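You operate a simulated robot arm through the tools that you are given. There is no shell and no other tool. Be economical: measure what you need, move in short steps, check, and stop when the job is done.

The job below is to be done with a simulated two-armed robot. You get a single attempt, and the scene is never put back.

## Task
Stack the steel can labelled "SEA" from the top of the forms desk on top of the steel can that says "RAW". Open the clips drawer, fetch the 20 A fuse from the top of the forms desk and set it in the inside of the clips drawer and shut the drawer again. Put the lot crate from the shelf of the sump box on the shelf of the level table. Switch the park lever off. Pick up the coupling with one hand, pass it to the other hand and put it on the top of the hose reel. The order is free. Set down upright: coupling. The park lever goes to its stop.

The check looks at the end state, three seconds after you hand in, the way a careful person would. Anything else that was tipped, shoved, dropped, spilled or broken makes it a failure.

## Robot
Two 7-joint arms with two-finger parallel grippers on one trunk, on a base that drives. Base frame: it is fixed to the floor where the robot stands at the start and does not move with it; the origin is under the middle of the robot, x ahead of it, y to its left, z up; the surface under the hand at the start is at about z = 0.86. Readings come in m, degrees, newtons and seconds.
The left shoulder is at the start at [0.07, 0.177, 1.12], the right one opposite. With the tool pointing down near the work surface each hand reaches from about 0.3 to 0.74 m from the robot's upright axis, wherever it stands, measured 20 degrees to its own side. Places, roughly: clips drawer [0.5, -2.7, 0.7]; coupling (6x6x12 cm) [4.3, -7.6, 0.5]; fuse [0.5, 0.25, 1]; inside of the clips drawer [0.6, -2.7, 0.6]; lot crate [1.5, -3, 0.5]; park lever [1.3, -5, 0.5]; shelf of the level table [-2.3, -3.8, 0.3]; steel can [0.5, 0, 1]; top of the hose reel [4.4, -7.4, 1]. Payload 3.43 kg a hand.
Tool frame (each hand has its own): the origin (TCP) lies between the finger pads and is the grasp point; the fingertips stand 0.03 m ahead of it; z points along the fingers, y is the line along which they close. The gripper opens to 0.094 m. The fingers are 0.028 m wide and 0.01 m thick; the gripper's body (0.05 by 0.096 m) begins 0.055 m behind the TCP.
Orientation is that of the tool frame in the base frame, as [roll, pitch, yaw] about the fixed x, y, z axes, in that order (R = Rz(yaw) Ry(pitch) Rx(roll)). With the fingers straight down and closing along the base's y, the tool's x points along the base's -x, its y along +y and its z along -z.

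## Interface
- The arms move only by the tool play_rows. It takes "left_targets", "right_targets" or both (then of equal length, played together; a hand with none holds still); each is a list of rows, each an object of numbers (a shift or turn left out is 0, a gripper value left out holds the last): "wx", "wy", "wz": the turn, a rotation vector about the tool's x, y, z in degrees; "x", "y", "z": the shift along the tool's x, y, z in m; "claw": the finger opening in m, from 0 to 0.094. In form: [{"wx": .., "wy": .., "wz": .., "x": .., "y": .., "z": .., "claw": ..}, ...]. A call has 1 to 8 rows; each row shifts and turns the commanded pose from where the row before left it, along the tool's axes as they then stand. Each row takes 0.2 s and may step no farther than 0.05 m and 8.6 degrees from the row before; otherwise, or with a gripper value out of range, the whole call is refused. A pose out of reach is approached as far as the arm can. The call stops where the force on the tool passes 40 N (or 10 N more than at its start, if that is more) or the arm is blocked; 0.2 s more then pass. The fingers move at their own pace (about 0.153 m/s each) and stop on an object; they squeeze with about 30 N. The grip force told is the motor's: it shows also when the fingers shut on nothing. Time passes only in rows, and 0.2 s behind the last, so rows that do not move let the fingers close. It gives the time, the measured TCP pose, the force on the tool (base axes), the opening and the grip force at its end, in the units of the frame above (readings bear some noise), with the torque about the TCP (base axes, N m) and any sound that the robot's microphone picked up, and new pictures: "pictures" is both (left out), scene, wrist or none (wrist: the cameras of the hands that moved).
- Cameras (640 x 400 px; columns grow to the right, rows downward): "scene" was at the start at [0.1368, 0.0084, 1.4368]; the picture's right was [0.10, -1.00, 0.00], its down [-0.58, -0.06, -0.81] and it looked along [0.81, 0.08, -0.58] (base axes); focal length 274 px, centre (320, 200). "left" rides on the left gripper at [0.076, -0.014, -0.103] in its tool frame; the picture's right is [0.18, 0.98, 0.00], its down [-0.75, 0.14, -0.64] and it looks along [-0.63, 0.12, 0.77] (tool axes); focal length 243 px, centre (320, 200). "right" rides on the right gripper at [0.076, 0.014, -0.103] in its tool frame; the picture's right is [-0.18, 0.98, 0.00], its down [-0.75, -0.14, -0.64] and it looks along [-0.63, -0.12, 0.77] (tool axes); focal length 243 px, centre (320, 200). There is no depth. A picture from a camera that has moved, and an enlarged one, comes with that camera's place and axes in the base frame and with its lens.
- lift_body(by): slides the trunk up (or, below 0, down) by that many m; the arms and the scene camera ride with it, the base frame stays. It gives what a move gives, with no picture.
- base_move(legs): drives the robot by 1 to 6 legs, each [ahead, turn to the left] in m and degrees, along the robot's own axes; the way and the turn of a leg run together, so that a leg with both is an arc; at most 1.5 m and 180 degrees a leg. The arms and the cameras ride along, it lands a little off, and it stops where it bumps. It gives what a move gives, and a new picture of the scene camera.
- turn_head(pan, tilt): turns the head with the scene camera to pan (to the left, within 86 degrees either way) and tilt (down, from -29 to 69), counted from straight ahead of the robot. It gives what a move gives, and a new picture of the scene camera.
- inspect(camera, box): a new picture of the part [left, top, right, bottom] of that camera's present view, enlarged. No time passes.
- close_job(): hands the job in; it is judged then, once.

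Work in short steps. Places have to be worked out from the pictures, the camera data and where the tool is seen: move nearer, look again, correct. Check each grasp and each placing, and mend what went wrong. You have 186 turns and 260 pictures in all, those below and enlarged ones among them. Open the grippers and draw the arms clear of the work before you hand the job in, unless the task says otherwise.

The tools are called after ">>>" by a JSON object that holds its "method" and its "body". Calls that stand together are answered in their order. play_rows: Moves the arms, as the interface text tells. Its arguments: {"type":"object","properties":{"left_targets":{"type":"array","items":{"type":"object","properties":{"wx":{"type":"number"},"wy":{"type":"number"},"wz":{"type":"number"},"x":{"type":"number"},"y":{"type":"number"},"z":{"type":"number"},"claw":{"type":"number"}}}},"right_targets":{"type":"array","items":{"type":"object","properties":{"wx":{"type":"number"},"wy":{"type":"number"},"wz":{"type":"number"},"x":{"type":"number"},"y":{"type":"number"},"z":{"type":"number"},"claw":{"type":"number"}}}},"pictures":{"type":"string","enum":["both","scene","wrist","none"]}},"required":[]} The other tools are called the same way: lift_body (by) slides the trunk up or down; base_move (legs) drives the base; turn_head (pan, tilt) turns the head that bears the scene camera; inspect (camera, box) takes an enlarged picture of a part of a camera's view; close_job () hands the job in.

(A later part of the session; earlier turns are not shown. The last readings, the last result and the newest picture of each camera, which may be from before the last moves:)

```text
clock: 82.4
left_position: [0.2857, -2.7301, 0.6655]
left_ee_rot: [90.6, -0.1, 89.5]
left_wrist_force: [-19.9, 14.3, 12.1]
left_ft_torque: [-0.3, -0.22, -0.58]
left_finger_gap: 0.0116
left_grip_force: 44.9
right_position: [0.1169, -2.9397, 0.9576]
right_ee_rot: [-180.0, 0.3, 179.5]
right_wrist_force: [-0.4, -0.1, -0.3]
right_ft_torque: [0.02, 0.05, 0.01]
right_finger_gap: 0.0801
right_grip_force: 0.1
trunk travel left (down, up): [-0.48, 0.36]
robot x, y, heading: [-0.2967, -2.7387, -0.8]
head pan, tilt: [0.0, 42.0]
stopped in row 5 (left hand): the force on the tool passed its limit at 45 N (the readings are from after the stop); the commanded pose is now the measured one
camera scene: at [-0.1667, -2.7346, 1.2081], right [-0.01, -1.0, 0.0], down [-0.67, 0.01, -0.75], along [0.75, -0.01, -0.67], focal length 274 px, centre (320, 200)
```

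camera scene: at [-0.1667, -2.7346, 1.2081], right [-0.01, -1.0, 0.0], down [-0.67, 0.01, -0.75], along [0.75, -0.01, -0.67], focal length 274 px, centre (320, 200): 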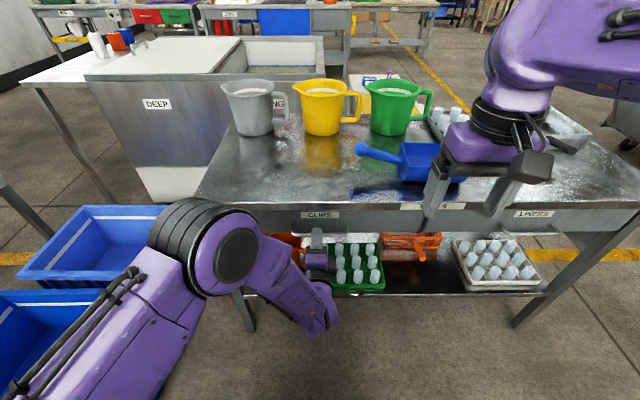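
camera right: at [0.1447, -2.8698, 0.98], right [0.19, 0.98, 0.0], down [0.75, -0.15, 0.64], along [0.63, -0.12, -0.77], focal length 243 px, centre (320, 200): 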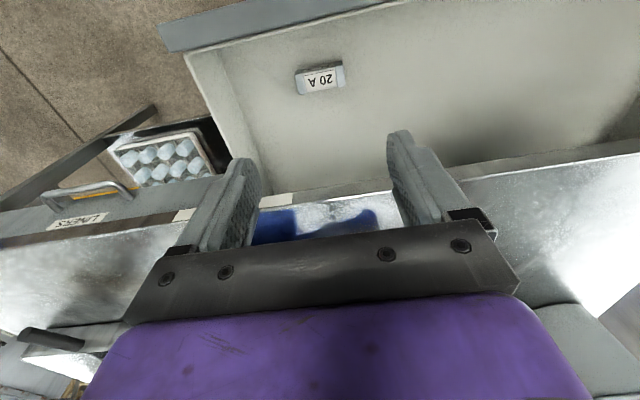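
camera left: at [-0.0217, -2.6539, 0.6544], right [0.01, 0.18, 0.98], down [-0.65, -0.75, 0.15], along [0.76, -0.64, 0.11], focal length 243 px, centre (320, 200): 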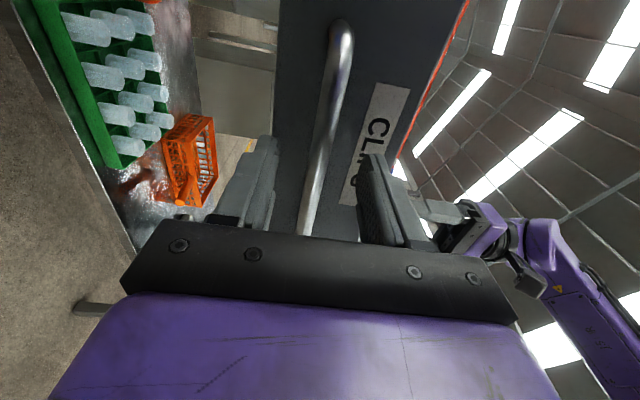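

Drawer shut at its stop. I open the left fingers and withdraw straight back.

>>> {"method": "play_rows", "body": {"left_targets": [{"claw": 0.055}, {}, {"z": -0.04}, {"z": -0.04}, {"z": -0.04, "y": 0.02}, {"z": -0.03, "y": 0.03}], "pictures": "wrist"}}

>>> {"method": "inspect", "body": {"camera": "scene", "box": [240, 170, 480, 320]}}

```text
clock: 83.8
left_position: [0.1434, -2.7242, 0.7111]
left_ee_rot: [91.7, 0.2, 90.7]
left_wrist_force: [-0.5, -0.5, 0.3]
left_ft_torque: [-0.01, 0.0, -0.01]
left_finger_gap: 0.0552
left_grip_force: 0.0
right_position: [0.1188, -2.94, 0.9537]
right_ee_rot: [-180.0, 0.1, 179.3]
right_wrist_force: [0.2, -0.6, -0.5]
right_ft_torque: [0.0, -0.02, -0.01]
right_finger_gap: 0.0799
right_grip_force: 0.1
trunk travel left (down, up): [-0.48, 0.36]
robot x, y, heading: [-0.2963, -2.7344, -0.4]
head pan, tilt: [0.0, 42.0]
camera left: at [0.0374, -2.6493, 0.7011], right [0.03, 0.19, 0.98], down [-0.63, -0.76, 0.16], along [0.78, -0.62, 0.1], focal length 243 px, centre (320, 200)
```

left: 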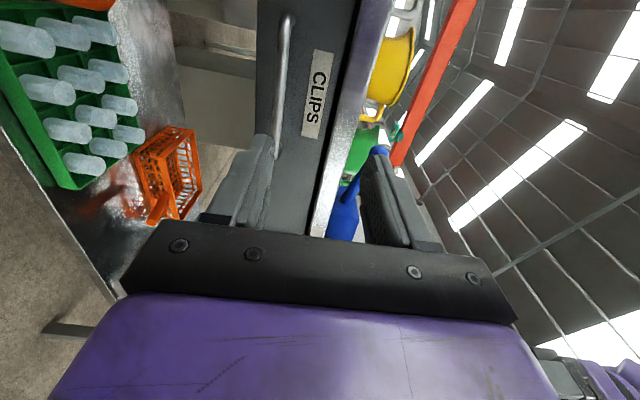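

```text
2.67 times, centred on (360, 245) of scene
camera zoom: at [-0.1627, -2.736, 1.2073], right [-0.01, -1.0, 0.0], down [-0.67, 0.01, -0.74], along [0.74, -0.01, -0.67], focal length 729 px, centre (213, 80)
```

zoom: 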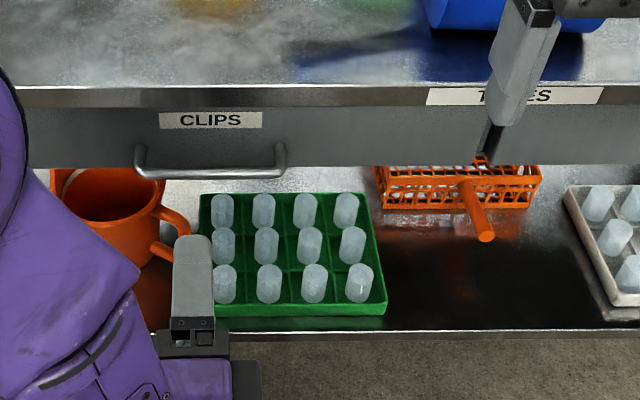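

Drawer is flush. I raise the trunk, back off and restore the left hand to pointing down.

>>> {"method": "base_move", "body": {"legs": [[-0.3, 0]]}}

>>> {"method": "lift_body", "body": {"by": 0.22}}

>>> {"method": "play_rows", "body": {"left_targets": [{"wx": 4.948, "wy": 4.948, "wz": -4.948}, {"wx": 4.948, "wy": 4.948, "wz": -4.948}, {"wx": 4.948, "wy": 4.948, "wz": -4.948}, {"wx": 4.948, "wy": 4.948, "wz": -4.948}, {"wx": 4.948, "wy": 4.948, "wz": -4.948}, {"wx": 4.948, "wy": 4.948, "wz": -4.948}, {"wx": 4.948, "wy": 4.948, "wz": -4.948}], "pictures": "none"}}

>>> {"method": "play_rows", "body": {"left_targets": [{"wx": 4.948, "wy": 4.948, "wz": -4.948}, {"wx": 4.948, "wy": 4.948, "wz": -4.948}, {"wx": 4.948, "wy": 4.948, "wz": -4.948}, {"wx": 4.948, "wy": 4.948, "wz": -4.948}, {"wx": 4.948, "wy": 4.948, "wz": -4.948}, {"wx": 4.948, "wy": 4.948, "wz": -4.948}, {"wx": 4.948, "wy": 4.948, "wz": -4.948}], "pictures": "scene"}}

```text
clock: 85.9
left_position: [-0.1613, -2.724, 0.7174]
left_ee_rot: [91.2, 0.8, 90.7]
left_wrist_force: [-0.9, -0.4, 0.0]
left_ft_torque: [-0.02, 0.06, -0.05]
left_finger_gap: 0.0554
left_grip_force: 0.0
right_position: [-0.1842, -2.936, 0.956]
right_ee_rot: [-180.0, 0.1, 179.6]
right_wrist_force: [-0.7, -0.3, 0.3]
right_ft_torque: [0.01, -0.04, -0.01]
right_finger_gap: 0.0801
right_grip_force: 0.1
trunk travel left (down, up): [-0.48, 0.36]
robot x, y, heading: [-0.6009, -2.7283, -0.4]
head pan, tilt: [0.0, 42.0]
camera scene: at [-0.4678, -2.7329, 1.2074], right [-0.01, -1.0, 0.0], down [-0.67, 0.01, -0.74], along [0.74, -0.01, -0.67], focal length 274 px, centre (320, 200)
```

scene: 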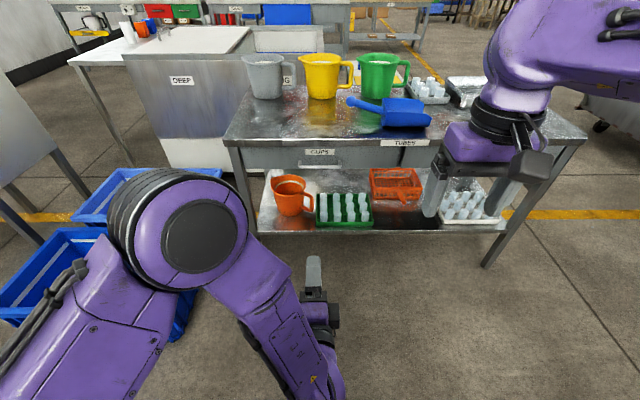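

```text
clock: 88.2
left_position: [-0.1593, -2.722, 0.938]
left_ee_rot: [91.3, 1.0, 91.0]
left_wrist_force: [0.3, 0.7, 0.5]
left_ft_torque: [0.02, 0.01, -0.02]
left_finger_gap: 0.0551
left_grip_force: 0.1
right_position: [-0.1823, -2.9368, 1.1744]
right_ee_rot: [-179.9, 0.1, 179.6]
right_wrist_force: [0.4, 0.3, -0.7]
right_ft_torque: [0.04, 0.0, 0.0]
right_finger_gap: 0.0799
right_grip_force: 0.1
trunk travel left (down, up): [-0.7, 0.14]
robot x, y, heading: [-0.6018, -2.727, -0.5]
head pan, tilt: [0.0, 42.0]
```

```text
clock: 89.0
left_position: [-0.1885, -2.7128, 0.8792]
left_ee_rot: [116.7, 9.8, 110.5]
left_wrist_force: [-0.1, 1.3, 0.0]
left_ft_torque: [-0.02, 0.01, -0.04]
left_finger_gap: 0.055
left_grip_force: 0.1
right_position: [-0.183, -2.9368, 1.1751]
right_ee_rot: [180.0, 0.1, 179.6]
right_wrist_force: [-0.5, -1.5, 0.6]
right_ft_torque: [0.01, -0.01, 0.01]
right_finger_gap: 0.0799
right_grip_force: 0.0
trunk travel left (down, up): [-0.7, 0.14]
robot x, y, heading: [-0.5989, -2.7318, -0.3]
head pan, tilt: [0.0, 42.0]
stopped in row 3 (left hand): the arm was blocked; the commanded pose is now the measured one
```

```text
clock: 89.8
left_position: [-0.223, -2.7063, 0.8305]
left_ee_rot: [142.1, 7.9, 133.2]
left_wrist_force: [-0.2, 0.1, 0.4]
left_ft_torque: [0.01, 0.01, 0.01]
left_finger_gap: 0.0551
left_grip_force: 0.0
right_position: [-0.1829, -2.9364, 1.1744]
right_ee_rot: [180.0, 0.1, 179.5]
right_wrist_force: [1.0, 0.3, -0.1]
right_ft_torque: [0.02, -0.01, 0.04]
right_finger_gap: 0.0799
right_grip_force: 0.0
trunk travel left (down, up): [-0.7, 0.14]
robot x, y, heading: [-0.5984, -2.7337, -0.6]
head pan, tilt: [0.0, 42.0]
stopped in row 3 (left hand): the arm was blocked; the commanded pose is now the measured one
camera scene: at [-0.4666, -2.7327, 1.4272], right [-0.01, -1.0, 0.0], down [-0.67, 0.01, -0.74], along [0.74, -0.01, -0.67], focal length 274 px, centre (320, 200)
```

scene: 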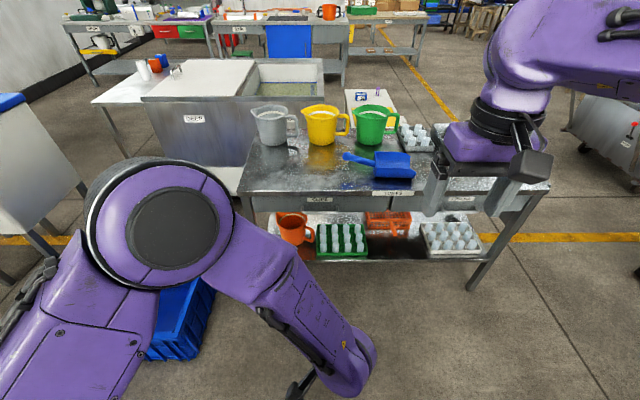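

The left arm hit a joint limit while tucked in. I move it out along its tool y (forward-left-up), then continue turning.

>>> {"method": "play_rows", "body": {"left_targets": [{"y": 0.045}, {"y": 0.045}, {"y": 0.045}, {"y": 0.045}, {"y": 0.045}, {"y": 0.045}, {"y": 0.045}], "pictures": "none"}}

>>> {"method": "play_rows", "body": {"left_targets": [{"wx": 4.948, "wy": 4.948, "wz": -4.948}, {"wx": 4.948, "wy": 4.948, "wz": -4.948}, {"wx": 4.948, "wy": 4.948, "wz": -4.948}, {"wx": 4.948, "wy": 4.948, "wz": -4.948}, {"wx": 4.948, "wy": 4.948, "wz": -4.948}, {"wx": 4.948, "wy": 4.948, "wz": -4.948}], "pictures": "scene"}}

```text
clock: 90.4
left_position: [-0.2326, -2.6554, 0.8216]
left_ee_rot: [151.4, 0.7, 135.4]
left_wrist_force: [-0.5, 0.3, 0.0]
left_ft_torque: [-0.01, -0.01, -0.03]
left_finger_gap: 0.055
left_grip_force: 0.1
right_position: [-0.1827, -2.9368, 1.1753]
right_ee_rot: [180.0, 0.1, 179.6]
right_wrist_force: [0.1, 0.0, 0.5]
right_ft_torque: [-0.01, 0.07, -0.01]
right_finger_gap: 0.0799
right_grip_force: 0.2
trunk travel left (down, up): [-0.7, 0.14]
robot x, y, heading: [-0.6025, -2.7325, -0.3]
head pan, tilt: [0.0, 42.0]
stopped in row 3 (left hand): the arm was blocked; the commanded pose is now the measured one
```

```text
clock: 91.8
left_position: [-0.2303, -2.6553, 0.8202]
left_ee_rot: [175.7, -19.9, 171.9]
left_wrist_force: [0.5, -0.5, -0.2]
left_ft_torque: [0.0, 0.02, 0.0]
left_finger_gap: 0.0552
left_grip_force: 0.1
right_position: [-0.1832, -2.9363, 1.1753]
right_ee_rot: [-179.9, 0.1, 179.6]
right_wrist_force: [0.1, 0.3, -0.2]
right_ft_torque: [0.01, -0.01, -0.01]
right_finger_gap: 0.0801
right_grip_force: 0.1
trunk travel left (down, up): [-0.7, 0.14]
robot x, y, heading: [-0.6005, -2.7346, -0.3]
head pan, tilt: [0.0, 42.0]
camera scene: at [-0.4661, -2.7321, 1.4272], right [-0.01, -1.0, 0.0], down [-0.67, 0.0, -0.74], along [0.74, -0.01, -0.67], focal length 274 px, centre (320, 200)
```

scene: 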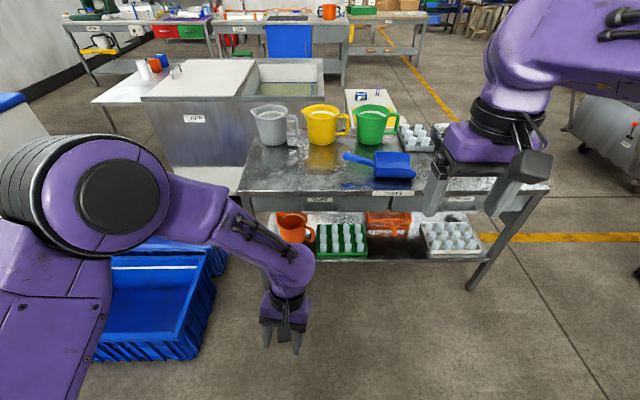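

Nearly down. I level it out and lift it to a transport pose.

>>> {"method": "play_rows", "body": {"left_targets": [{"wy": -6.7}, {"wy": -6.7}, {"wy": -6.5}, {"wz": 4, "z": -0.04}, {"wz": 4, "z": -0.045}, {"z": -0.045}, {"z": -0.045}], "pictures": "none"}}

>>> {"method": "play_rows", "body": {"left_targets": [{"y": 0.035, "z": -0.03}, {"y": 0.035, "z": -0.03}, {"y": 0.035, "z": -0.03}, {"x": -0.03, "y": 0.03}, {"x": -0.03, "y": 0.03}, {"x": -0.03, "y": 0.03}], "pictures": "none"}}

>>> {"method": "turn_head", "body": {"pan": -35, "tilt": 22}}

```text
clock: 93.4
left_position: [-0.2349, -2.669, 0.9959]
left_ee_rot: [175.9, -0.5, 162.4]
left_wrist_force: [-0.2, 0.0, -0.3]
left_ft_torque: [0.04, -0.03, 0.01]
left_finger_gap: 0.0553
left_grip_force: 0.0
right_position: [-0.1848, -2.9356, 1.1751]
right_ee_rot: [180.0, 0.1, 179.7]
right_wrist_force: [0.2, -0.4, 0.2]
right_ft_torque: [0.02, -0.02, -0.01]
right_finger_gap: 0.0802
right_grip_force: 0.0
trunk travel left (down, up): [-0.7, 0.14]
robot x, y, heading: [-0.5992, -2.7332, -0.2]
head pan, tilt: [0.0, 42.0]
```

```text
clock: 94.8
left_position: [-0.0914, -2.5136, 1.0995]
left_ee_rot: [176.0, -0.5, 162.5]
left_wrist_force: [-0.5, -0.3, -0.8]
left_ft_torque: [-0.02, 0.03, 0.03]
left_finger_gap: 0.0548
left_grip_force: 0.0
right_position: [-0.182, -2.9367, 1.174]
right_ee_rot: [180.0, 0.0, 179.7]
right_wrist_force: [0.0, -0.1, -0.2]
right_ft_torque: [0.0, 0.05, 0.02]
right_finger_gap: 0.0799
right_grip_force: 0.1
trunk travel left (down, up): [-0.7, 0.14]
robot x, y, heading: [-0.5995, -2.7332, -0.5]
head pan, tilt: [0.0, 42.0]
```

```text
clock: 95.8
left_position: [-0.0942, -2.5137, 1.0986]
left_ee_rot: [175.9, -0.5, 162.6]
left_wrist_force: [0.0, 0.9, 0.2]
left_ft_torque: [0.01, 0.0, 0.01]
left_finger_gap: 0.055
left_grip_force: 0.1
right_position: [-0.1832, -2.9368, 1.1754]
right_ee_rot: [-180.0, 0.0, 179.5]
right_wrist_force: [0.1, 0.5, -0.8]
right_ft_torque: [0.0, -0.02, 0.01]
right_finger_gap: 0.0798
right_grip_force: 0.1
trunk travel left (down, up): [-0.7, 0.14]
robot x, y, heading: [-0.6003, -2.7329, -0.5]
head pan, tilt: [-35.0, 22.0]
camera scene: at [-0.4746, -2.7858, 1.4583], right [-0.58, -0.82, 0.0], down [-0.31, 0.22, -0.93], along [0.76, -0.54, -0.38], focal length 274 px, centre (320, 200)
```

scene: 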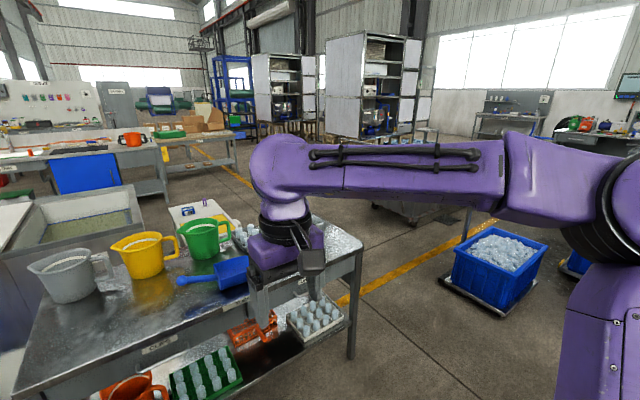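

I fix the left yaw and drive to about [-0.6, -3.9] for a view past the table.

>>> {"method": "play_rows", "body": {"left_targets": [{"wz": -6}, {"wz": -6}, {"wz": -5.5}], "pictures": "none"}}

>>> {"method": "turn_head", "body": {"pan": 0, "tilt": 22}}

>>> {"method": "base_move", "body": {"legs": [[0, -90], [1.2, 0], [0, 90]]}}

```text
clock: 96.7
left_position: [-0.0909, -2.5146, 1.1001]
left_ee_rot: [176.1, 0.7, -180.0]
left_wrist_force: [0.7, 0.4, 0.3]
left_ft_torque: [-0.02, 0.02, 0.02]
left_finger_gap: 0.0551
left_grip_force: 0.1
right_position: [-0.1849, -2.937, 1.1747]
right_ee_rot: [-180.0, 0.1, 179.5]
right_wrist_force: [-0.1, 1.0, 0.4]
right_ft_torque: [-0.01, 0.01, 0.0]
right_finger_gap: 0.0802
right_grip_force: 0.1
trunk travel left (down, up): [-0.7, 0.14]
robot x, y, heading: [-0.5988, -2.7331, -0.3]
head pan, tilt: [-35.0, 22.0]
```

```text
clock: 97.7
left_position: [-0.0911, -2.516, 1.0999]
left_ee_rot: [176.0, 0.7, 179.9]
left_wrist_force: [0.2, 0.0, -0.2]
left_ft_torque: [-0.01, 0.02, 0.02]
left_finger_gap: 0.0553
left_grip_force: 0.0
right_position: [-0.1837, -2.936, 1.1755]
right_ee_rot: [-180.0, 0.1, 179.7]
right_wrist_force: [0.5, -0.2, 0.0]
right_ft_torque: [0.02, 0.02, 0.03]
right_finger_gap: 0.08
right_grip_force: 0.0
trunk travel left (down, up): [-0.7, 0.14]
robot x, y, heading: [-0.6011, -2.7331, -0.1]
head pan, tilt: [0.0, 22.0]
camera scene: at [-0.4577, -2.7331, 1.4584], right [-0.01, -1.0, 0.0], down [-0.37, 0.0, -0.93], along [0.93, -0.01, -0.37], focal length 274 px, centre (320, 200)
```

scene: 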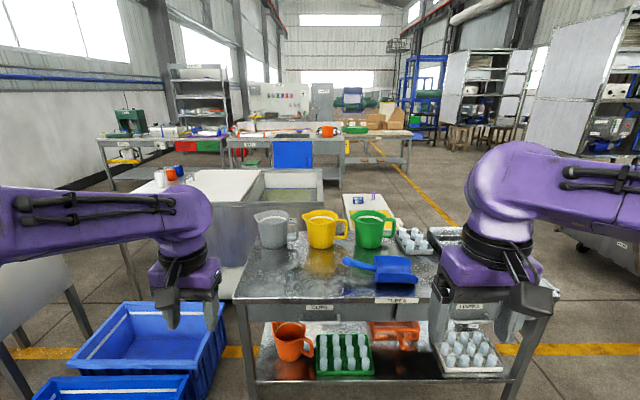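

```text
clock: 106.2
left_position: [-0.3572, -4.1974, 1.096]
left_ee_rot: [176.0, 0.3, 91.8]
left_wrist_force: [-1.4, 0.0, -0.5]
left_ft_torque: [0.05, -0.01, -0.03]
left_finger_gap: 0.055
left_grip_force: 0.0
right_position: [-0.7816, -4.1199, 1.1715]
right_ee_rot: [180.0, -0.3, 91.3]
right_wrist_force: [0.1, -1.0, -0.1]
right_ft_torque: [0.05, 0.0, -0.01]
right_finger_gap: 0.0801
right_grip_force: 0.1
trunk travel left (down, up): [-0.7, 0.14]
robot x, y, heading: [-0.5933, -3.6935, -88.6]
head pan, tilt: [0.0, 22.0]
stopped in leg 2: the robot was blocked; the commanded pose is now the measured one
camera scene: at [-0.5877, -3.8418, 1.4574], right [-1.0, -0.03, 0.0], down [-0.01, 0.38, -0.92], along [0.02, -0.92, -0.38], focal length 274 px, centre (320, 200)
```

scene: 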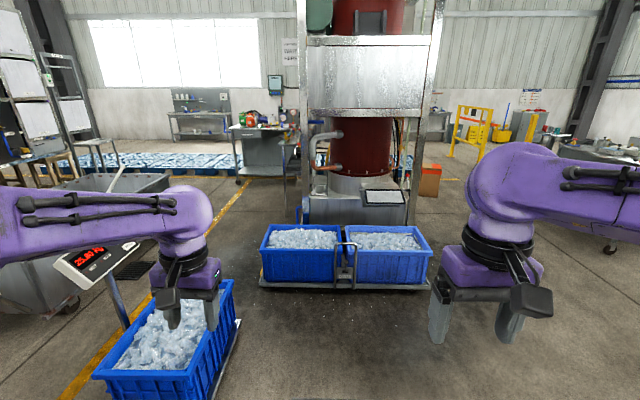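

Blocked: I forgot the small table with the scoop standing in the aisle. I look down to see its state.

>>> {"method": "turn_head", "body": {"pan": 0, "tilt": 65}}

```text
clock: 107.2
left_position: [-0.3571, -4.1934, 1.0987]
left_ee_rot: [176.0, 0.5, 91.8]
left_wrist_force: [-0.6, -0.8, -0.5]
left_ft_torque: [0.01, 0.01, -0.01]
left_finger_gap: 0.0549
left_grip_force: 0.0
right_position: [-0.7821, -4.1147, 1.174]
right_ee_rot: [-180.0, 0.0, 91.3]
right_wrist_force: [0.2, 0.4, 0.1]
right_ft_torque: [0.01, 0.02, 0.0]
right_finger_gap: 0.0798
right_grip_force: 0.0
trunk travel left (down, up): [-0.7, 0.14]
robot x, y, heading: [-0.5937, -3.691, -88.2]
head pan, tilt: [0.0, 65.0]
camera scene: at [-0.5891, -3.8028, 1.3979], right [-1.0, -0.03, 0.0], down [-0.02, 0.91, -0.42], along [0.01, -0.42, -0.91], focal length 274 px, centre (320, 200)
```

scene: 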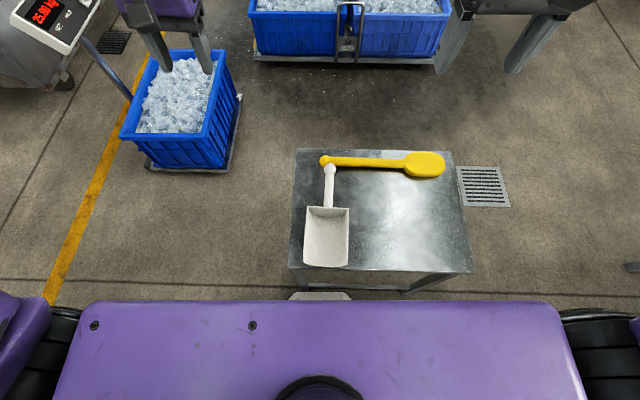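

The table and the scoop/paddle on it look undisturbed. I back off 0.3 m and look left for the sump box.

>>> {"method": "base_move", "body": {"legs": [[-0.2, 0]]}}

>>> {"method": "turn_head", "body": {"pan": 65, "tilt": 25}}

```text
clock: 108.8
left_position: [-0.3645, -3.9937, 1.0988]
left_ee_rot: [176.0, 0.5, 91.7]
left_wrist_force: [-0.5, 0.5, -0.1]
left_ft_torque: [-0.01, 0.0, 0.0]
left_finger_gap: 0.0548
left_grip_force: 0.1
right_position: [-0.7871, -3.9145, 1.1743]
right_ee_rot: [179.9, 0.0, 91.3]
right_wrist_force: [0.0, -0.6, -0.3]
right_ft_torque: [-0.01, -0.02, 0.0]
right_finger_gap: 0.08
right_grip_force: 0.0
trunk travel left (down, up): [-0.7, 0.14]
robot x, y, heading: [-0.5953, -3.4953, -88.5]
head pan, tilt: [0.0, 65.0]
camera scene: at [-0.5944, -3.6031, 1.3978], right [-1.0, -0.03, 0.0], down [-0.02, 0.91, -0.42], along [0.01, -0.42, -0.91], focal length 274 px, centre (320, 200)
```

scene: 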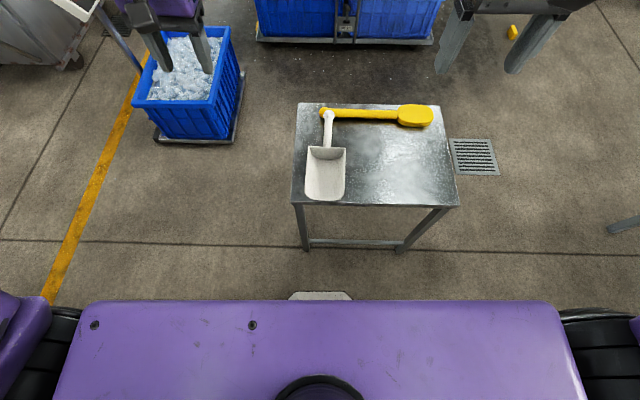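

```text
clock: 110.2
left_position: [-0.3641, -3.9928, 1.0989]
left_ee_rot: [176.0, 0.5, 91.7]
left_wrist_force: [0.4, 0.0, 0.3]
left_ft_torque: [0.0, 0.01, -0.01]
left_finger_gap: 0.055
left_grip_force: 0.0
right_position: [-0.7875, -3.9135, 1.1744]
right_ee_rot: [180.0, 0.0, 91.3]
right_wrist_force: [-0.5, 0.1, -0.5]
right_ft_torque: [0.01, 0.02, 0.01]
right_finger_gap: 0.08
right_grip_force: 0.1
trunk travel left (down, up): [-0.7, 0.14]
robot x, y, heading: [-0.5958, -3.4934, -88.6]
head pan, tilt: [65.0, 25.0]
camera scene: at [-0.5116, -3.5782, 1.4535], right [-0.4, -0.92, 0.0], down [-0.39, 0.17, -0.91], along [0.83, -0.36, -0.42], focal length 274 px, centre (320, 200)
```

scene: 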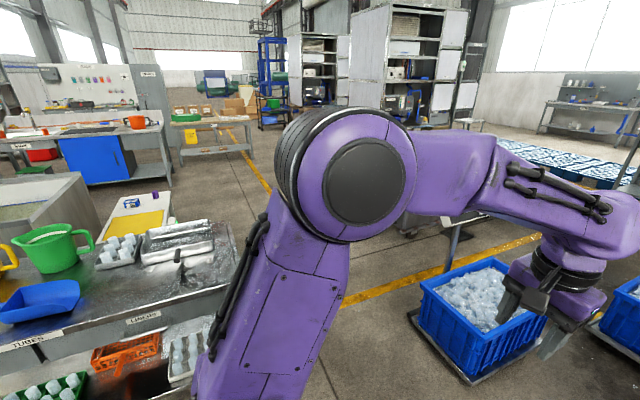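

The gap between the pot table (corner ≈[0.35,-3.63]) and the ice trolley (side ≈ y -4.57) is passable along y≈-4.1. I drive a dog-leg to about [0.3, -4.1].

>>> {"method": "turn_head", "body": {"pan": 0, "tilt": 40}}

>>> {"method": "base_move", "body": {"legs": [[0, 58.6], [0.51, 0], [0, -8]]}}

```text
clock: 111.6
left_position: [-0.3649, -3.9921, 1.0984]
left_ee_rot: [175.9, 0.6, 91.7]
left_wrist_force: [0.3, 0.8, -0.3]
left_ft_torque: [0.0, 0.02, -0.02]
left_finger_gap: 0.0551
left_grip_force: 0.0
right_position: [-0.7875, -3.9139, 1.1739]
right_ee_rot: [-180.0, 0.0, 91.4]
right_wrist_force: [-0.7, 0.4, -0.5]
right_ft_torque: [-0.02, -0.02, -0.03]
right_finger_gap: 0.0801
right_grip_force: 0.1
trunk travel left (down, up): [-0.7, 0.14]
robot x, y, heading: [-0.5967, -3.4888, -88.4]
head pan, tilt: [0.0, 40.0]
camera scene: at [-0.5938, -3.6264, 1.4302], right [-1.0, -0.03, 0.0], down [-0.02, 0.64, -0.77], along [0.02, -0.77, -0.64], focal length 274 px, centre (320, 200)
```

scene: 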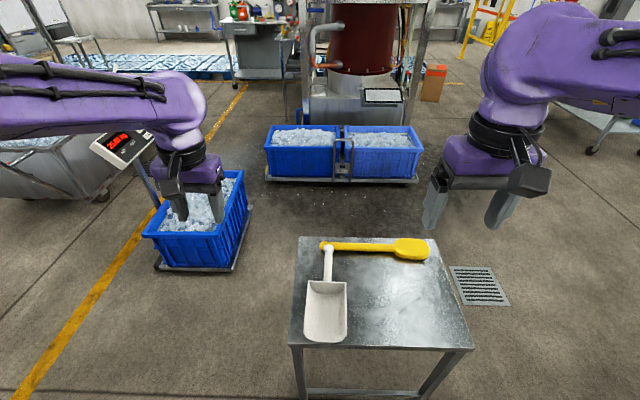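

```text
clock: 117.8
left_position: [0.3792, -3.8892, 1.0991]
left_ee_rot: [176.0, 0.6, 142.0]
left_wrist_force: [0.6, 0.2, 0.2]
left_ft_torque: [-0.01, 0.0, 0.01]
left_finger_gap: 0.055
left_grip_force: 0.0
right_position: [0.0467, -4.1639, 1.1743]
right_ee_rot: [-179.9, 0.0, 141.7]
right_wrist_force: [0.0, -0.6, 0.6]
right_ft_torque: [0.03, -0.04, 0.0]
right_finger_gap: 0.0798
right_grip_force: 0.0
trunk travel left (down, up): [-0.7, 0.14]
robot x, y, heading: [-0.1544, -3.7513, -38.3]
head pan, tilt: [0.0, 40.0]
camera scene: at [-0.051, -3.8305, 1.4302], right [-0.62, -0.79, 0.0], down [-0.51, 0.4, -0.77], along [0.6, -0.47, -0.64], focal length 274 px, centre (320, 200)
```

scene: 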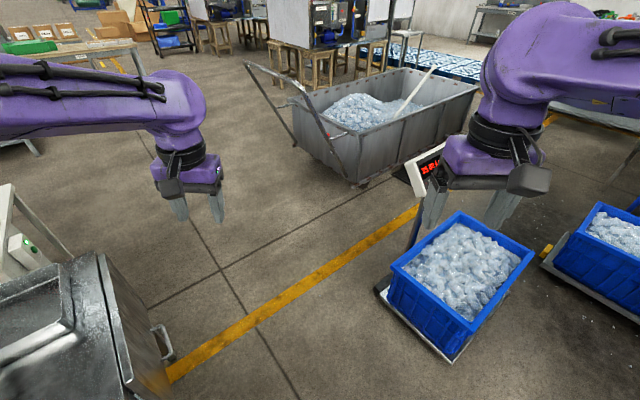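

The way ahead is clear between table end and scale. I drive on to about [0.8, -4.05] and turn left to face the sump box side.

>>> {"method": "base_move", "body": {"legs": [[0.42, 0], [0, 38], [0.7, 0], [0, 40]]}}

```text
clock: 127.4
left_position: [1.1142, -3.5024, 1.0988]
left_ee_rot: [176.0, 0.6, -139.4]
left_wrist_force: [-0.2, -0.8, -0.8]
left_ft_torque: [0.0, -0.01, -0.03]
left_finger_gap: 0.0551
left_grip_force: 0.0
right_position: [1.3188, -3.8831, 1.1733]
right_ee_rot: [180.0, 0.0, -139.8]
right_wrist_force: [0.4, -0.1, 0.4]
right_ft_torque: [0.0, 0.02, 0.01]
right_finger_gap: 0.0798
right_grip_force: 0.0
trunk travel left (down, up): [-0.7, 0.14]
robot x, y, heading: [0.8651, -3.9985, 40.2]
head pan, tilt: [0.0, 40.0]
camera scene: at [0.9723, -3.9122, 1.4302], right [0.65, -0.76, 0.0], down [-0.49, -0.42, -0.77], along [0.58, 0.5, -0.64], focal length 274 px, centre (320, 200)
```

scene: 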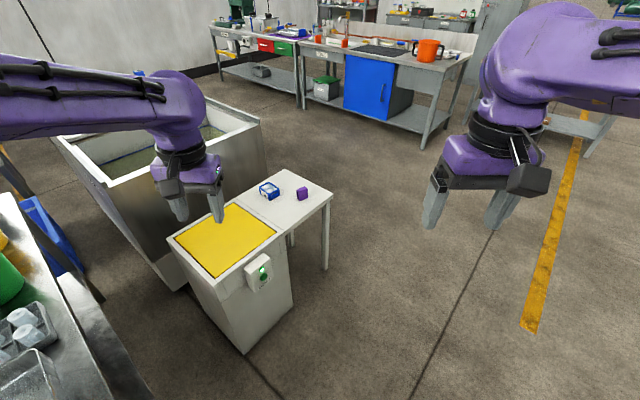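

The white box with yellow lid and a side shelf must be the sump box; two small items stand on the shelf. I enlarge it.

>>> {"method": "inspect", "body": {"camera": "scene", "box": [160, 160, 350, 290]}}

```text
3.08 times, centred on (255, 225) of scene
camera zoom: at [0.9723, -3.9122, 1.4302], right [0.65, -0.76, 0.0], down [-0.49, -0.42, -0.77], along [0.58, 0.5, -0.64], focal length 842 px, centre (520, 123)
```

zoom: 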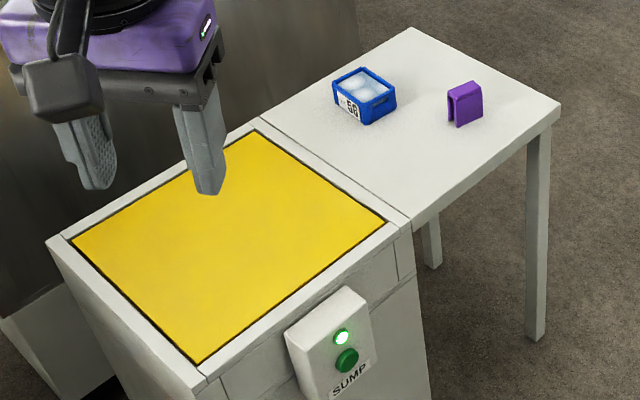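

The blue "58" crate is the lot crate: centre ≈[1.63, -3.01], about 5.5 cm (x) × 10 cm (y), top ≈0.60. I drive to [1.50, -3.66] facing +y.

>>> {"method": "base_move", "body": {"legs": [[0, -12], [0.72, 0], [0, 61.8]]}}

>>> {"method": "lift_body", "body": {"by": -0.28}}

>>> {"method": "turn_head", "body": {"pan": -10, "tilt": 45}}

```text
clock: 134.9
left_position: [1.2896, -3.1464, 1.0997]
left_ee_rot: [176.0, 0.7, -89.5]
left_wrist_force: [0.0, 0.3, 0.3]
left_ft_torque: [-0.03, -0.02, -0.01]
left_finger_gap: 0.0549
left_grip_force: 0.1
right_position: [1.7098, -3.2351, 1.1743]
right_ee_rot: [180.0, 0.1, -89.9]
right_wrist_force: [0.8, 0.1, 0.9]
right_ft_torque: [0.05, -0.01, -0.01]
right_finger_gap: 0.0801
right_grip_force: 0.0
trunk travel left (down, up): [-0.7, 0.14]
robot x, y, heading: [1.5113, -3.6509, 90.0]
head pan, tilt: [0.0, 40.0]
camera scene: at [1.5102, -3.5175, 1.4302], right [1.0, 0.0, 0.0], down [0.0, -0.64, -0.77], along [0.0, 0.77, -0.64], focal length 274 px, centre (320, 200)
```

scene: 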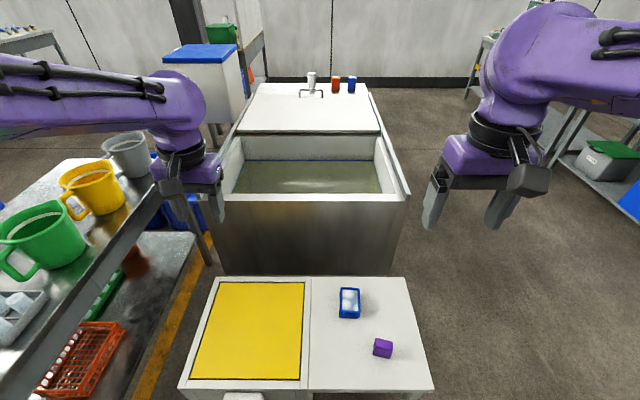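

```text
clock: 137.7
left_position: [1.289, -3.1456, 0.8187]
left_ee_rot: [176.0, 0.5, -89.5]
left_wrist_force: [-0.5, 0.5, 0.1]
left_ft_torque: [0.01, 0.01, -0.02]
left_finger_gap: 0.055
left_grip_force: 0.1
right_position: [1.7114, -3.2338, 0.8942]
right_ee_rot: [-179.9, 0.0, -89.9]
right_wrist_force: [-0.9, -0.1, -0.5]
right_ft_torque: [0.0, 0.0, 0.0]
right_finger_gap: 0.0798
right_grip_force: 0.1
trunk travel left (down, up): [-0.42, 0.42]
robot x, y, heading: [1.5127, -3.6529, 90.1]
head pan, tilt: [0.0, 40.0]
```

```text
clock: 138.4
left_position: [1.2888, -3.1454, 0.8188]
left_ee_rot: [175.9, 0.6, -89.4]
left_wrist_force: [-1.0, -0.4, 0.1]
left_ft_torque: [0.03, 0.02, 0.01]
left_finger_gap: 0.055
left_grip_force: 0.1
right_position: [1.711, -3.2341, 0.8939]
right_ee_rot: [180.0, 0.0, -89.9]
right_wrist_force: [0.6, 0.3, 0.0]
right_ft_torque: [-0.02, -0.01, 0.02]
right_finger_gap: 0.0798
right_grip_force: 0.1
trunk travel left (down, up): [-0.42, 0.42]
robot x, y, heading: [1.5081, -3.6542, 90.2]
head pan, tilt: [-10.0, 45.0]
camera scene: at [1.5241, -3.5224, 1.143], right [0.99, -0.17, 0.0], down [-0.12, -0.7, -0.71], along [0.12, 0.7, -0.71], focal length 274 px, centre (320, 200)
```

scene: 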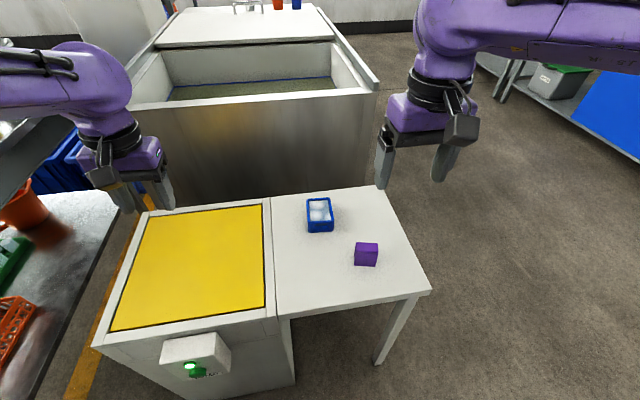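

Crate refined to ≈[1.604, -3.04], top ≈0.61. I move the right hand above it, fully open.

>>> {"method": "play_rows", "body": {"right_targets": [{"x": -0.038, "y": 0.0214, "z": 0.018, "claw": 0.094}, {"x": -0.038, "y": 0.0214, "z": 0.018}, {"x": -0.038, "y": 0.0214, "z": 0.018}, {"x": -0.038, "y": 0.0214, "z": 0.018}, {"x": -0.038, "y": 0.0214, "z": 0.018}]}}

```text
clock: 139.6
left_position: [1.2894, -3.1449, 0.8163]
left_ee_rot: [176.1, 0.5, -89.5]
left_wrist_force: [0.1, 0.7, 0.7]
left_ft_torque: [-0.02, -0.03, 0.0]
left_finger_gap: 0.0547
left_grip_force: 0.0
right_position: [1.6018, -3.0453, 0.8024]
right_ee_rot: [180.0, -0.2, -89.8]
right_wrist_force: [0.0, 1.2, -0.1]
right_ft_torque: [-0.03, 0.02, 0.02]
right_finger_gap: 0.0937
right_grip_force: 0.0
trunk travel left (down, up): [-0.42, 0.42]
robot x, y, heading: [1.5073, -3.6545, 90.2]
head pan, tilt: [-10.0, 45.0]
camera scene: at [1.5234, -3.5208, 1.1428], right [0.99, -0.17, 0.0], down [-0.12, -0.7, -0.71], along [0.12, 0.7, -0.71], focal length 274 px, centre (320, 200)
camera right: at [1.5871, -3.1228, 0.9082], right [-0.98, 0.18, 0.0], down [0.14, 0.75, 0.64], along [0.12, 0.63, -0.77], focal length 243 px, centre (320, 200)
```

scene: 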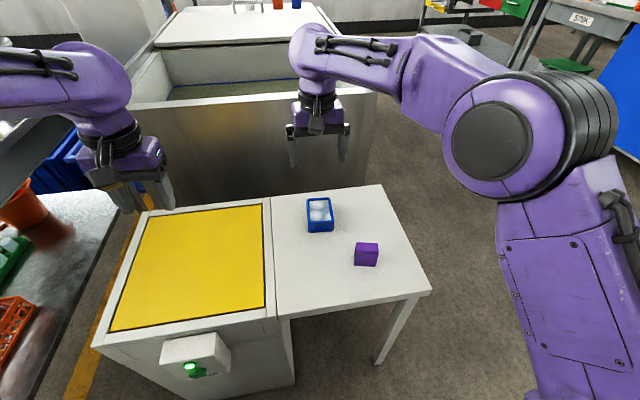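
right: 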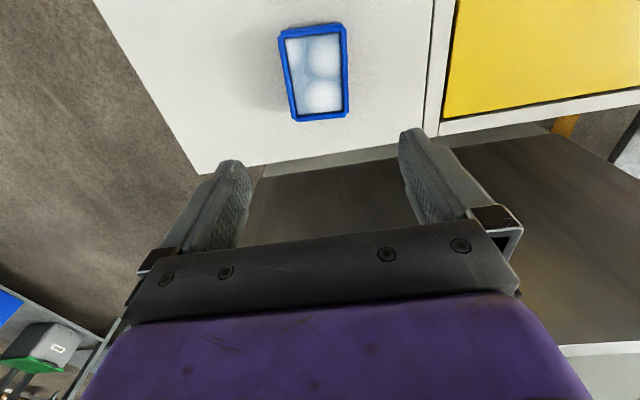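

Crate centre [1.604, -3.054], aligned with the hand. I descend to TCP ≈0.62 and look.

>>> {"method": "play_rows", "body": {"right_targets": [{"x": 0.008, "y": -0.001, "z": 0.045}, {"z": 0.045}, {"z": 0.045}, {"z": 0.045}, {}]}}

```text
clock: 140.7
left_position: [1.2901, -3.1459, 0.8183]
left_ee_rot: [175.9, 0.5, -89.5]
left_wrist_force: [-0.1, 0.1, -0.5]
left_ft_torque: [-0.07, -0.01, 0.03]
left_finger_gap: 0.0552
left_grip_force: 0.2
right_position: [1.603, -3.0538, 0.6298]
right_ee_rot: [-180.0, 0.0, -89.9]
right_wrist_force: [-0.7, -8.5, 11.9]
right_ft_torque: [-0.56, -0.66, -0.53]
right_finger_gap: 0.0939
right_grip_force: 0.1
trunk travel left (down, up): [-0.42, 0.42]
robot x, y, heading: [1.5124, -3.6502, 90.3]
head pan, tilt: [-10.0, 45.0]
stopped in row 5 (right hand): the force on the tool passed its limit at 201 N (the readings are from after the stop); the commanded pose is now the measured one
camera scene: at [1.524, -3.5233, 1.1432], right [0.99, -0.17, 0.0], down [-0.12, -0.7, -0.71], along [0.12, 0.7, -0.71], focal length 274 px, centre (320, 200)
camera right: at [1.588, -3.1311, 0.7345], right [-0.98, 0.18, 0.0], down [0.14, 0.75, 0.64], along [0.12, 0.63, -0.77], focal length 243 px, centre (320, 200)
```

scene: 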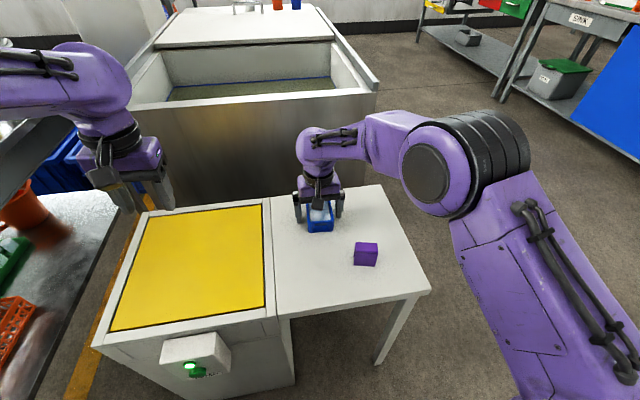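
right: 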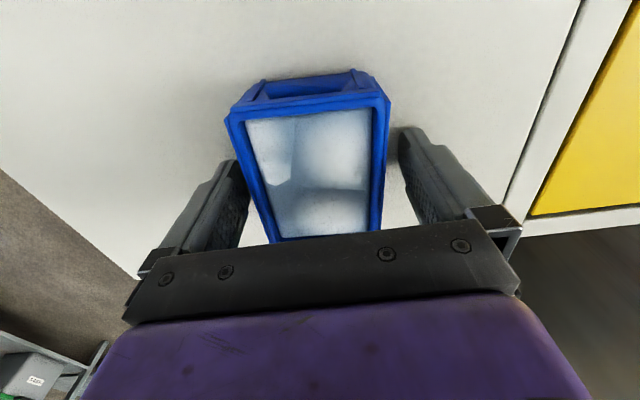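

The fingertips hit the shelf (surface ≈0.60, higher than I judged); the scene looks unshifted and the crate is between the fingers. I lift 6 mm and close gently.

>>> {"method": "play_rows", "body": {"right_targets": [{"z": -0.006}, {"claw": 0.0}, {}, {}], "pictures": "wrist"}}

```text
clock: 141.7
left_position: [1.2899, -3.1456, 0.8184]
left_ee_rot: [176.0, 0.5, -89.5]
left_wrist_force: [-0.4, 0.7, 0.0]
left_ft_torque: [0.0, 0.01, 0.0]
left_finger_gap: 0.0549
left_grip_force: 0.0
right_position: [1.6033, -3.0536, 0.6345]
right_ee_rot: [180.0, 0.0, -90.0]
right_wrist_force: [-0.6, 0.8, -0.2]
right_ft_torque: [0.01, -0.02, 0.04]
right_finger_gap: 0.0696
right_grip_force: 30.1
trunk travel left (down, up): [-0.42, 0.42]
robot x, y, heading: [1.5106, -3.6533, 90.1]
head pan, tilt: [-10.0, 45.0]
camera right: at [1.5882, -3.1304, 0.739], right [-0.98, 0.18, 0.0], down [0.14, 0.75, 0.64], along [0.12, 0.63, -0.77], focal length 243 px, centre (320, 200)
```

right: 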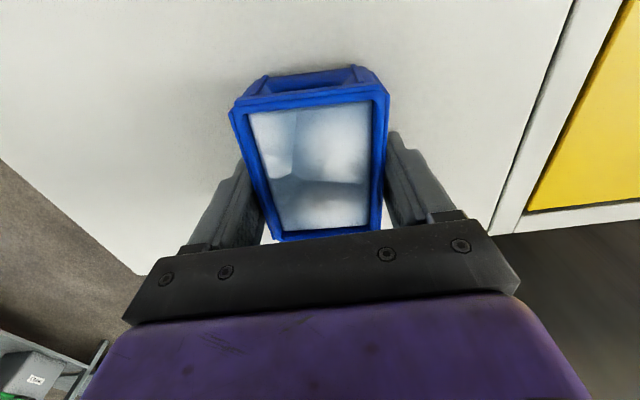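

Gripped (gap 7 cm). Lift.

>>> {"method": "play_rows", "body": {"right_targets": [{"z": -0.02}, {"z": -0.03}, {"z": -0.04}, {"z": -0.04}, {"z": -0.04}]}}

```text
clock: 142.9
left_position: [1.2889, -3.1464, 0.8186]
left_ee_rot: [176.0, 0.7, -89.5]
left_wrist_force: [0.3, -0.1, -0.1]
left_ft_torque: [0.04, 0.01, 0.0]
left_finger_gap: 0.0553
left_grip_force: 0.0
right_position: [1.6024, -3.0532, 0.8061]
right_ee_rot: [-180.0, 0.0, -89.9]
right_wrist_force: [-0.4, -1.2, -0.9]
right_ft_torque: [0.04, 0.01, -0.01]
right_finger_gap: 0.0695
right_grip_force: 30.4
trunk travel left (down, up): [-0.42, 0.42]
robot x, y, heading: [1.5121, -3.6524, 90.0]
head pan, tilt: [-10.0, 45.0]
camera scene: at [1.5241, -3.5228, 1.143], right [0.99, -0.17, 0.0], down [-0.12, -0.7, -0.71], along [0.12, 0.7, -0.71], focal length 274 px, centre (320, 200)
camera right: at [1.5879, -3.1302, 0.9114], right [-0.98, 0.18, 0.0], down [0.14, 0.75, 0.64], along [0.12, 0.63, -0.77], focal length 243 px, centre (320, 200)
```

scene: 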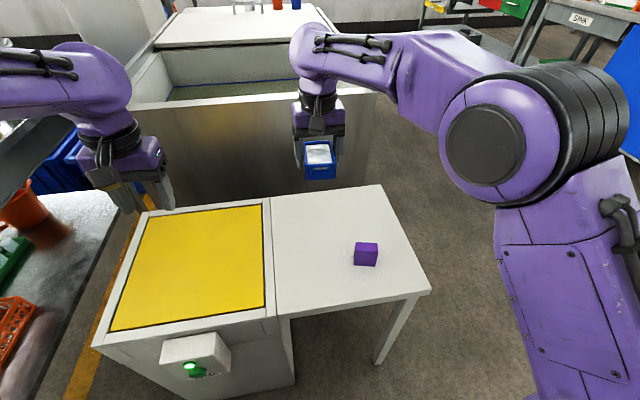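
right: 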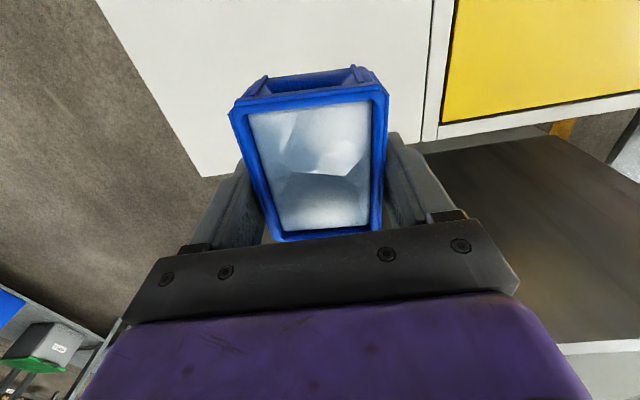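

Crate held level. I retract, raise the trunk, turn round to the south and look for the park lever.

>>> {"method": "play_rows", "body": {"right_targets": [{"x": 0.04, "y": -0.01, "z": -0.03}, {"x": 0.04, "y": -0.02, "z": -0.02}, {"x": 0.04, "y": -0.02}, {"x": 0.04, "y": -0.02}], "pictures": "none"}}

>>> {"method": "lift_body", "body": {"by": 0.28}}

>>> {"method": "turn_head", "body": {"pan": 0, "tilt": 30}}

>>> {"method": "base_move", "body": {"legs": [[0, -90], [0, -90]]}}

```text
refused: row 1 steps farther than a row can; nothing moved
```

```text
clock: 145.7
left_position: [1.2897, -3.1454, 1.0981]
left_ee_rot: [176.0, 0.4, -89.5]
left_wrist_force: [-0.4, 0.2, 0.2]
left_ft_torque: [-0.03, 0.0, 0.0]
left_finger_gap: 0.055
left_grip_force: 0.0
right_position: [1.6017, -3.0518, 1.0867]
right_ee_rot: [-179.9, 0.0, -89.9]
right_wrist_force: [-0.1, -0.7, -2.2]
right_ft_torque: [0.03, -0.02, -0.02]
right_finger_gap: 0.0691
right_grip_force: 29.6
trunk travel left (down, up): [-0.7, 0.14]
robot x, y, heading: [1.5071, -3.653, 90.3]
head pan, tilt: [-10.0, 45.0]
```

```text
clock: 146.5
left_position: [1.2893, -3.145, 1.0971]
left_ee_rot: [176.1, 0.5, -89.4]
left_wrist_force: [-0.1, -0.1, -0.2]
left_ft_torque: [-0.04, 0.01, -0.01]
left_finger_gap: 0.055
left_grip_force: 0.0
right_position: [1.6016, -3.051, 1.086]
right_ee_rot: [-179.9, -0.1, -90.0]
right_wrist_force: [-1.1, -0.1, -0.5]
right_ft_torque: [-0.01, -0.04, 0.01]
right_finger_gap: 0.0694
right_grip_force: 30.7
trunk travel left (down, up): [-0.7, 0.14]
robot x, y, heading: [1.5094, -3.6548, 90.1]
head pan, tilt: [0.0, 30.0]
camera scene: at [1.5101, -3.5117, 1.4455], right [1.0, 0.0, 0.0], down [0.0, -0.5, -0.87], along [0.0, 0.87, -0.5], focal length 274 px, centre (320, 200)
```

scene: 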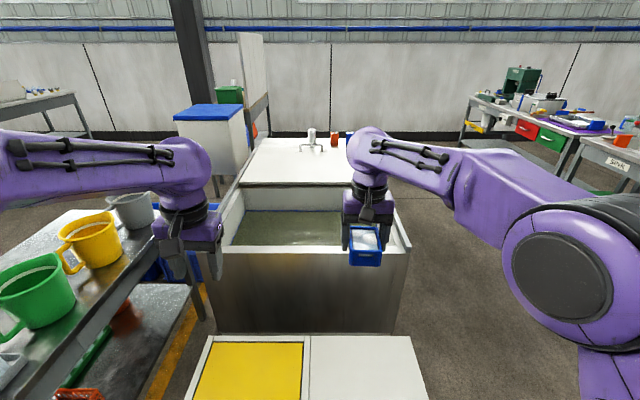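

```text
clock: 154.5
left_position: [1.7474, -4.1527, 1.098]
left_ee_rot: [176.0, 0.6, 92.2]
left_wrist_force: [0.7, -0.3, 0.3]
left_ft_torque: [0.0, 0.04, 0.03]
left_finger_gap: 0.0552
left_grip_force: 0.0
right_position: [1.4374, -4.2547, 1.0868]
right_ee_rot: [-180.0, 0.0, 91.8]
right_wrist_force: [0.1, 0.2, -2.1]
right_ft_torque: [0.0, 0.05, 0.0]
right_finger_gap: 0.0684
right_grip_force: 29.9
trunk travel left (down, up): [-0.7, 0.14]
robot x, y, heading: [1.5093, -3.6524, -88.2]
head pan, tilt: [0.0, 30.0]
camera scene: at [1.5153, -3.7935, 1.4455], right [-1.0, -0.03, 0.0], down [-0.02, 0.5, -0.87], along [0.03, -0.87, -0.5], focal length 274 px, centre (320, 200)
```

scene: 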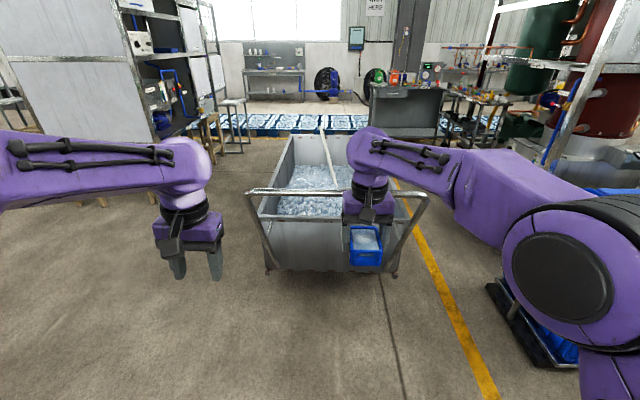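

The ice tub cart with the rail handle stands ahead; its lever should be on the near end. I retract the crate hand and enlarge the cart's end.

>>> {"method": "play_rows", "body": {"right_targets": [{"x": 0.035, "y": -0.015, "z": -0.01}, {"x": 0.035, "y": -0.015, "z": -0.01}, {"x": 0.035, "y": -0.015}, {"x": 0.035, "y": -0.015}, {"x": 0.03, "y": -0.02}], "pictures": "scene"}}

>>> {"method": "inspect", "body": {"camera": "scene", "box": [220, 130, 440, 290]}}

```text
clock: 155.7
left_position: [1.7419, -4.1526, 1.0996]
left_ee_rot: [175.7, 0.5, 92.1]
left_wrist_force: [-1.5, 0.6, -0.5]
left_ft_torque: [0.0, -0.07, -0.02]
left_finger_gap: 0.0552
left_grip_force: 0.1
right_position: [1.3483, -4.0862, 1.1074]
right_ee_rot: [179.7, 0.1, 91.8]
right_wrist_force: [-1.3, 0.1, -1.6]
right_ft_torque: [0.01, -0.03, 0.01]
right_finger_gap: 0.0684
right_grip_force: 30.6
trunk travel left (down, up): [-0.7, 0.14]
robot x, y, heading: [1.5129, -3.6522, -88.3]
head pan, tilt: [0.0, 30.0]
camera scene: at [1.509, -3.7934, 1.4455], right [-1.0, -0.03, 0.0], down [-0.01, 0.5, -0.87], along [0.03, -0.87, -0.5], focal length 274 px, centre (320, 200)
```

scene: 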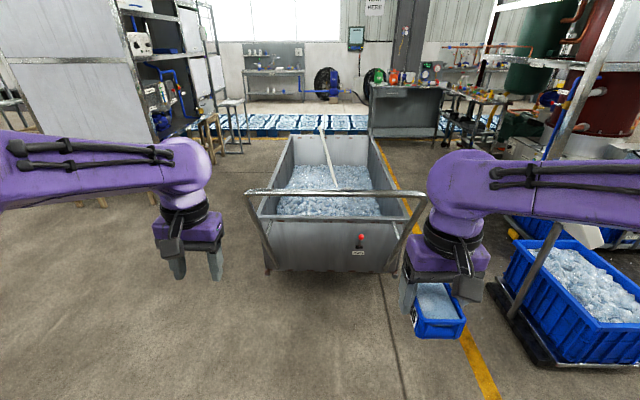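

```text
2.50 times, centred on (330, 210) of scene
camera zoom: at [1.509, -3.7934, 1.4455], right [-1.0, -0.03, 0.0], down [-0.01, 0.5, -0.87], along [0.03, -0.87, -0.5], focal length 684 px, centre (295, 175)
```

zoom: 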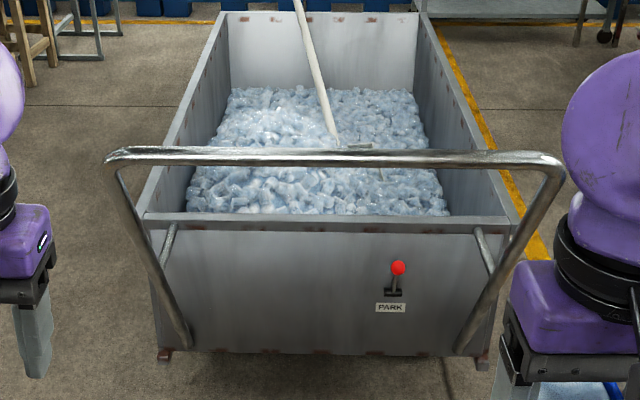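

The PARK lever (red knob) is under the cart's rail; it will need a low forward approach with free arms. I deliver the crate first, retracing my route through the gap.

>>> {"method": "base_move", "body": {"legs": [[0, -50.3], [0.68, 0], [0, -44.9], [0.83, 0], [0, -39.3]]}}

```text
clock: 169.6
left_position: [-0.3509, -3.9332, 1.0961]
left_ee_rot: [176.0, 0.5, -39.3]
left_wrist_force: [-0.2, 0.7, -0.2]
left_ft_torque: [0.0, -0.02, 0.0]
left_finger_gap: 0.055
left_grip_force: 0.0
right_position: [-0.0416, -3.6803, 1.1069]
right_ee_rot: [179.9, 0.0, -39.6]
right_wrist_force: [-0.4, 0.3, -1.2]
right_ft_torque: [-0.02, -0.01, 0.0]
right_finger_gap: 0.068
right_grip_force: 29.8
trunk travel left (down, up): [-0.7, 0.14]
robot x, y, heading: [0.1776, -4.0893, 140.4]
head pan, tilt: [0.0, 30.0]
camera scene: at [0.0714, -3.9975, 1.4455], right [0.64, 0.77, 0.0], down [0.39, -0.32, -0.87], along [-0.67, 0.55, -0.5], focal length 274 px, centre (320, 200)
```

scene: 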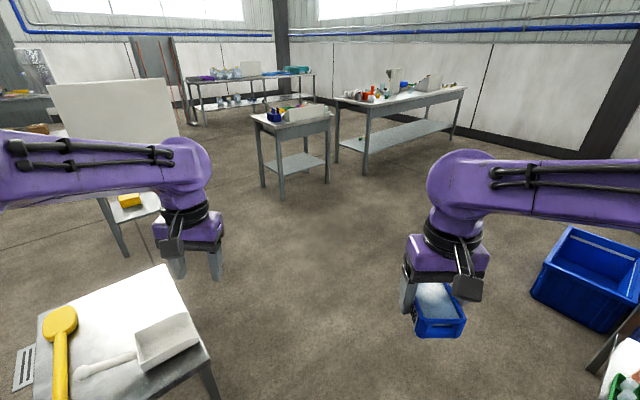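

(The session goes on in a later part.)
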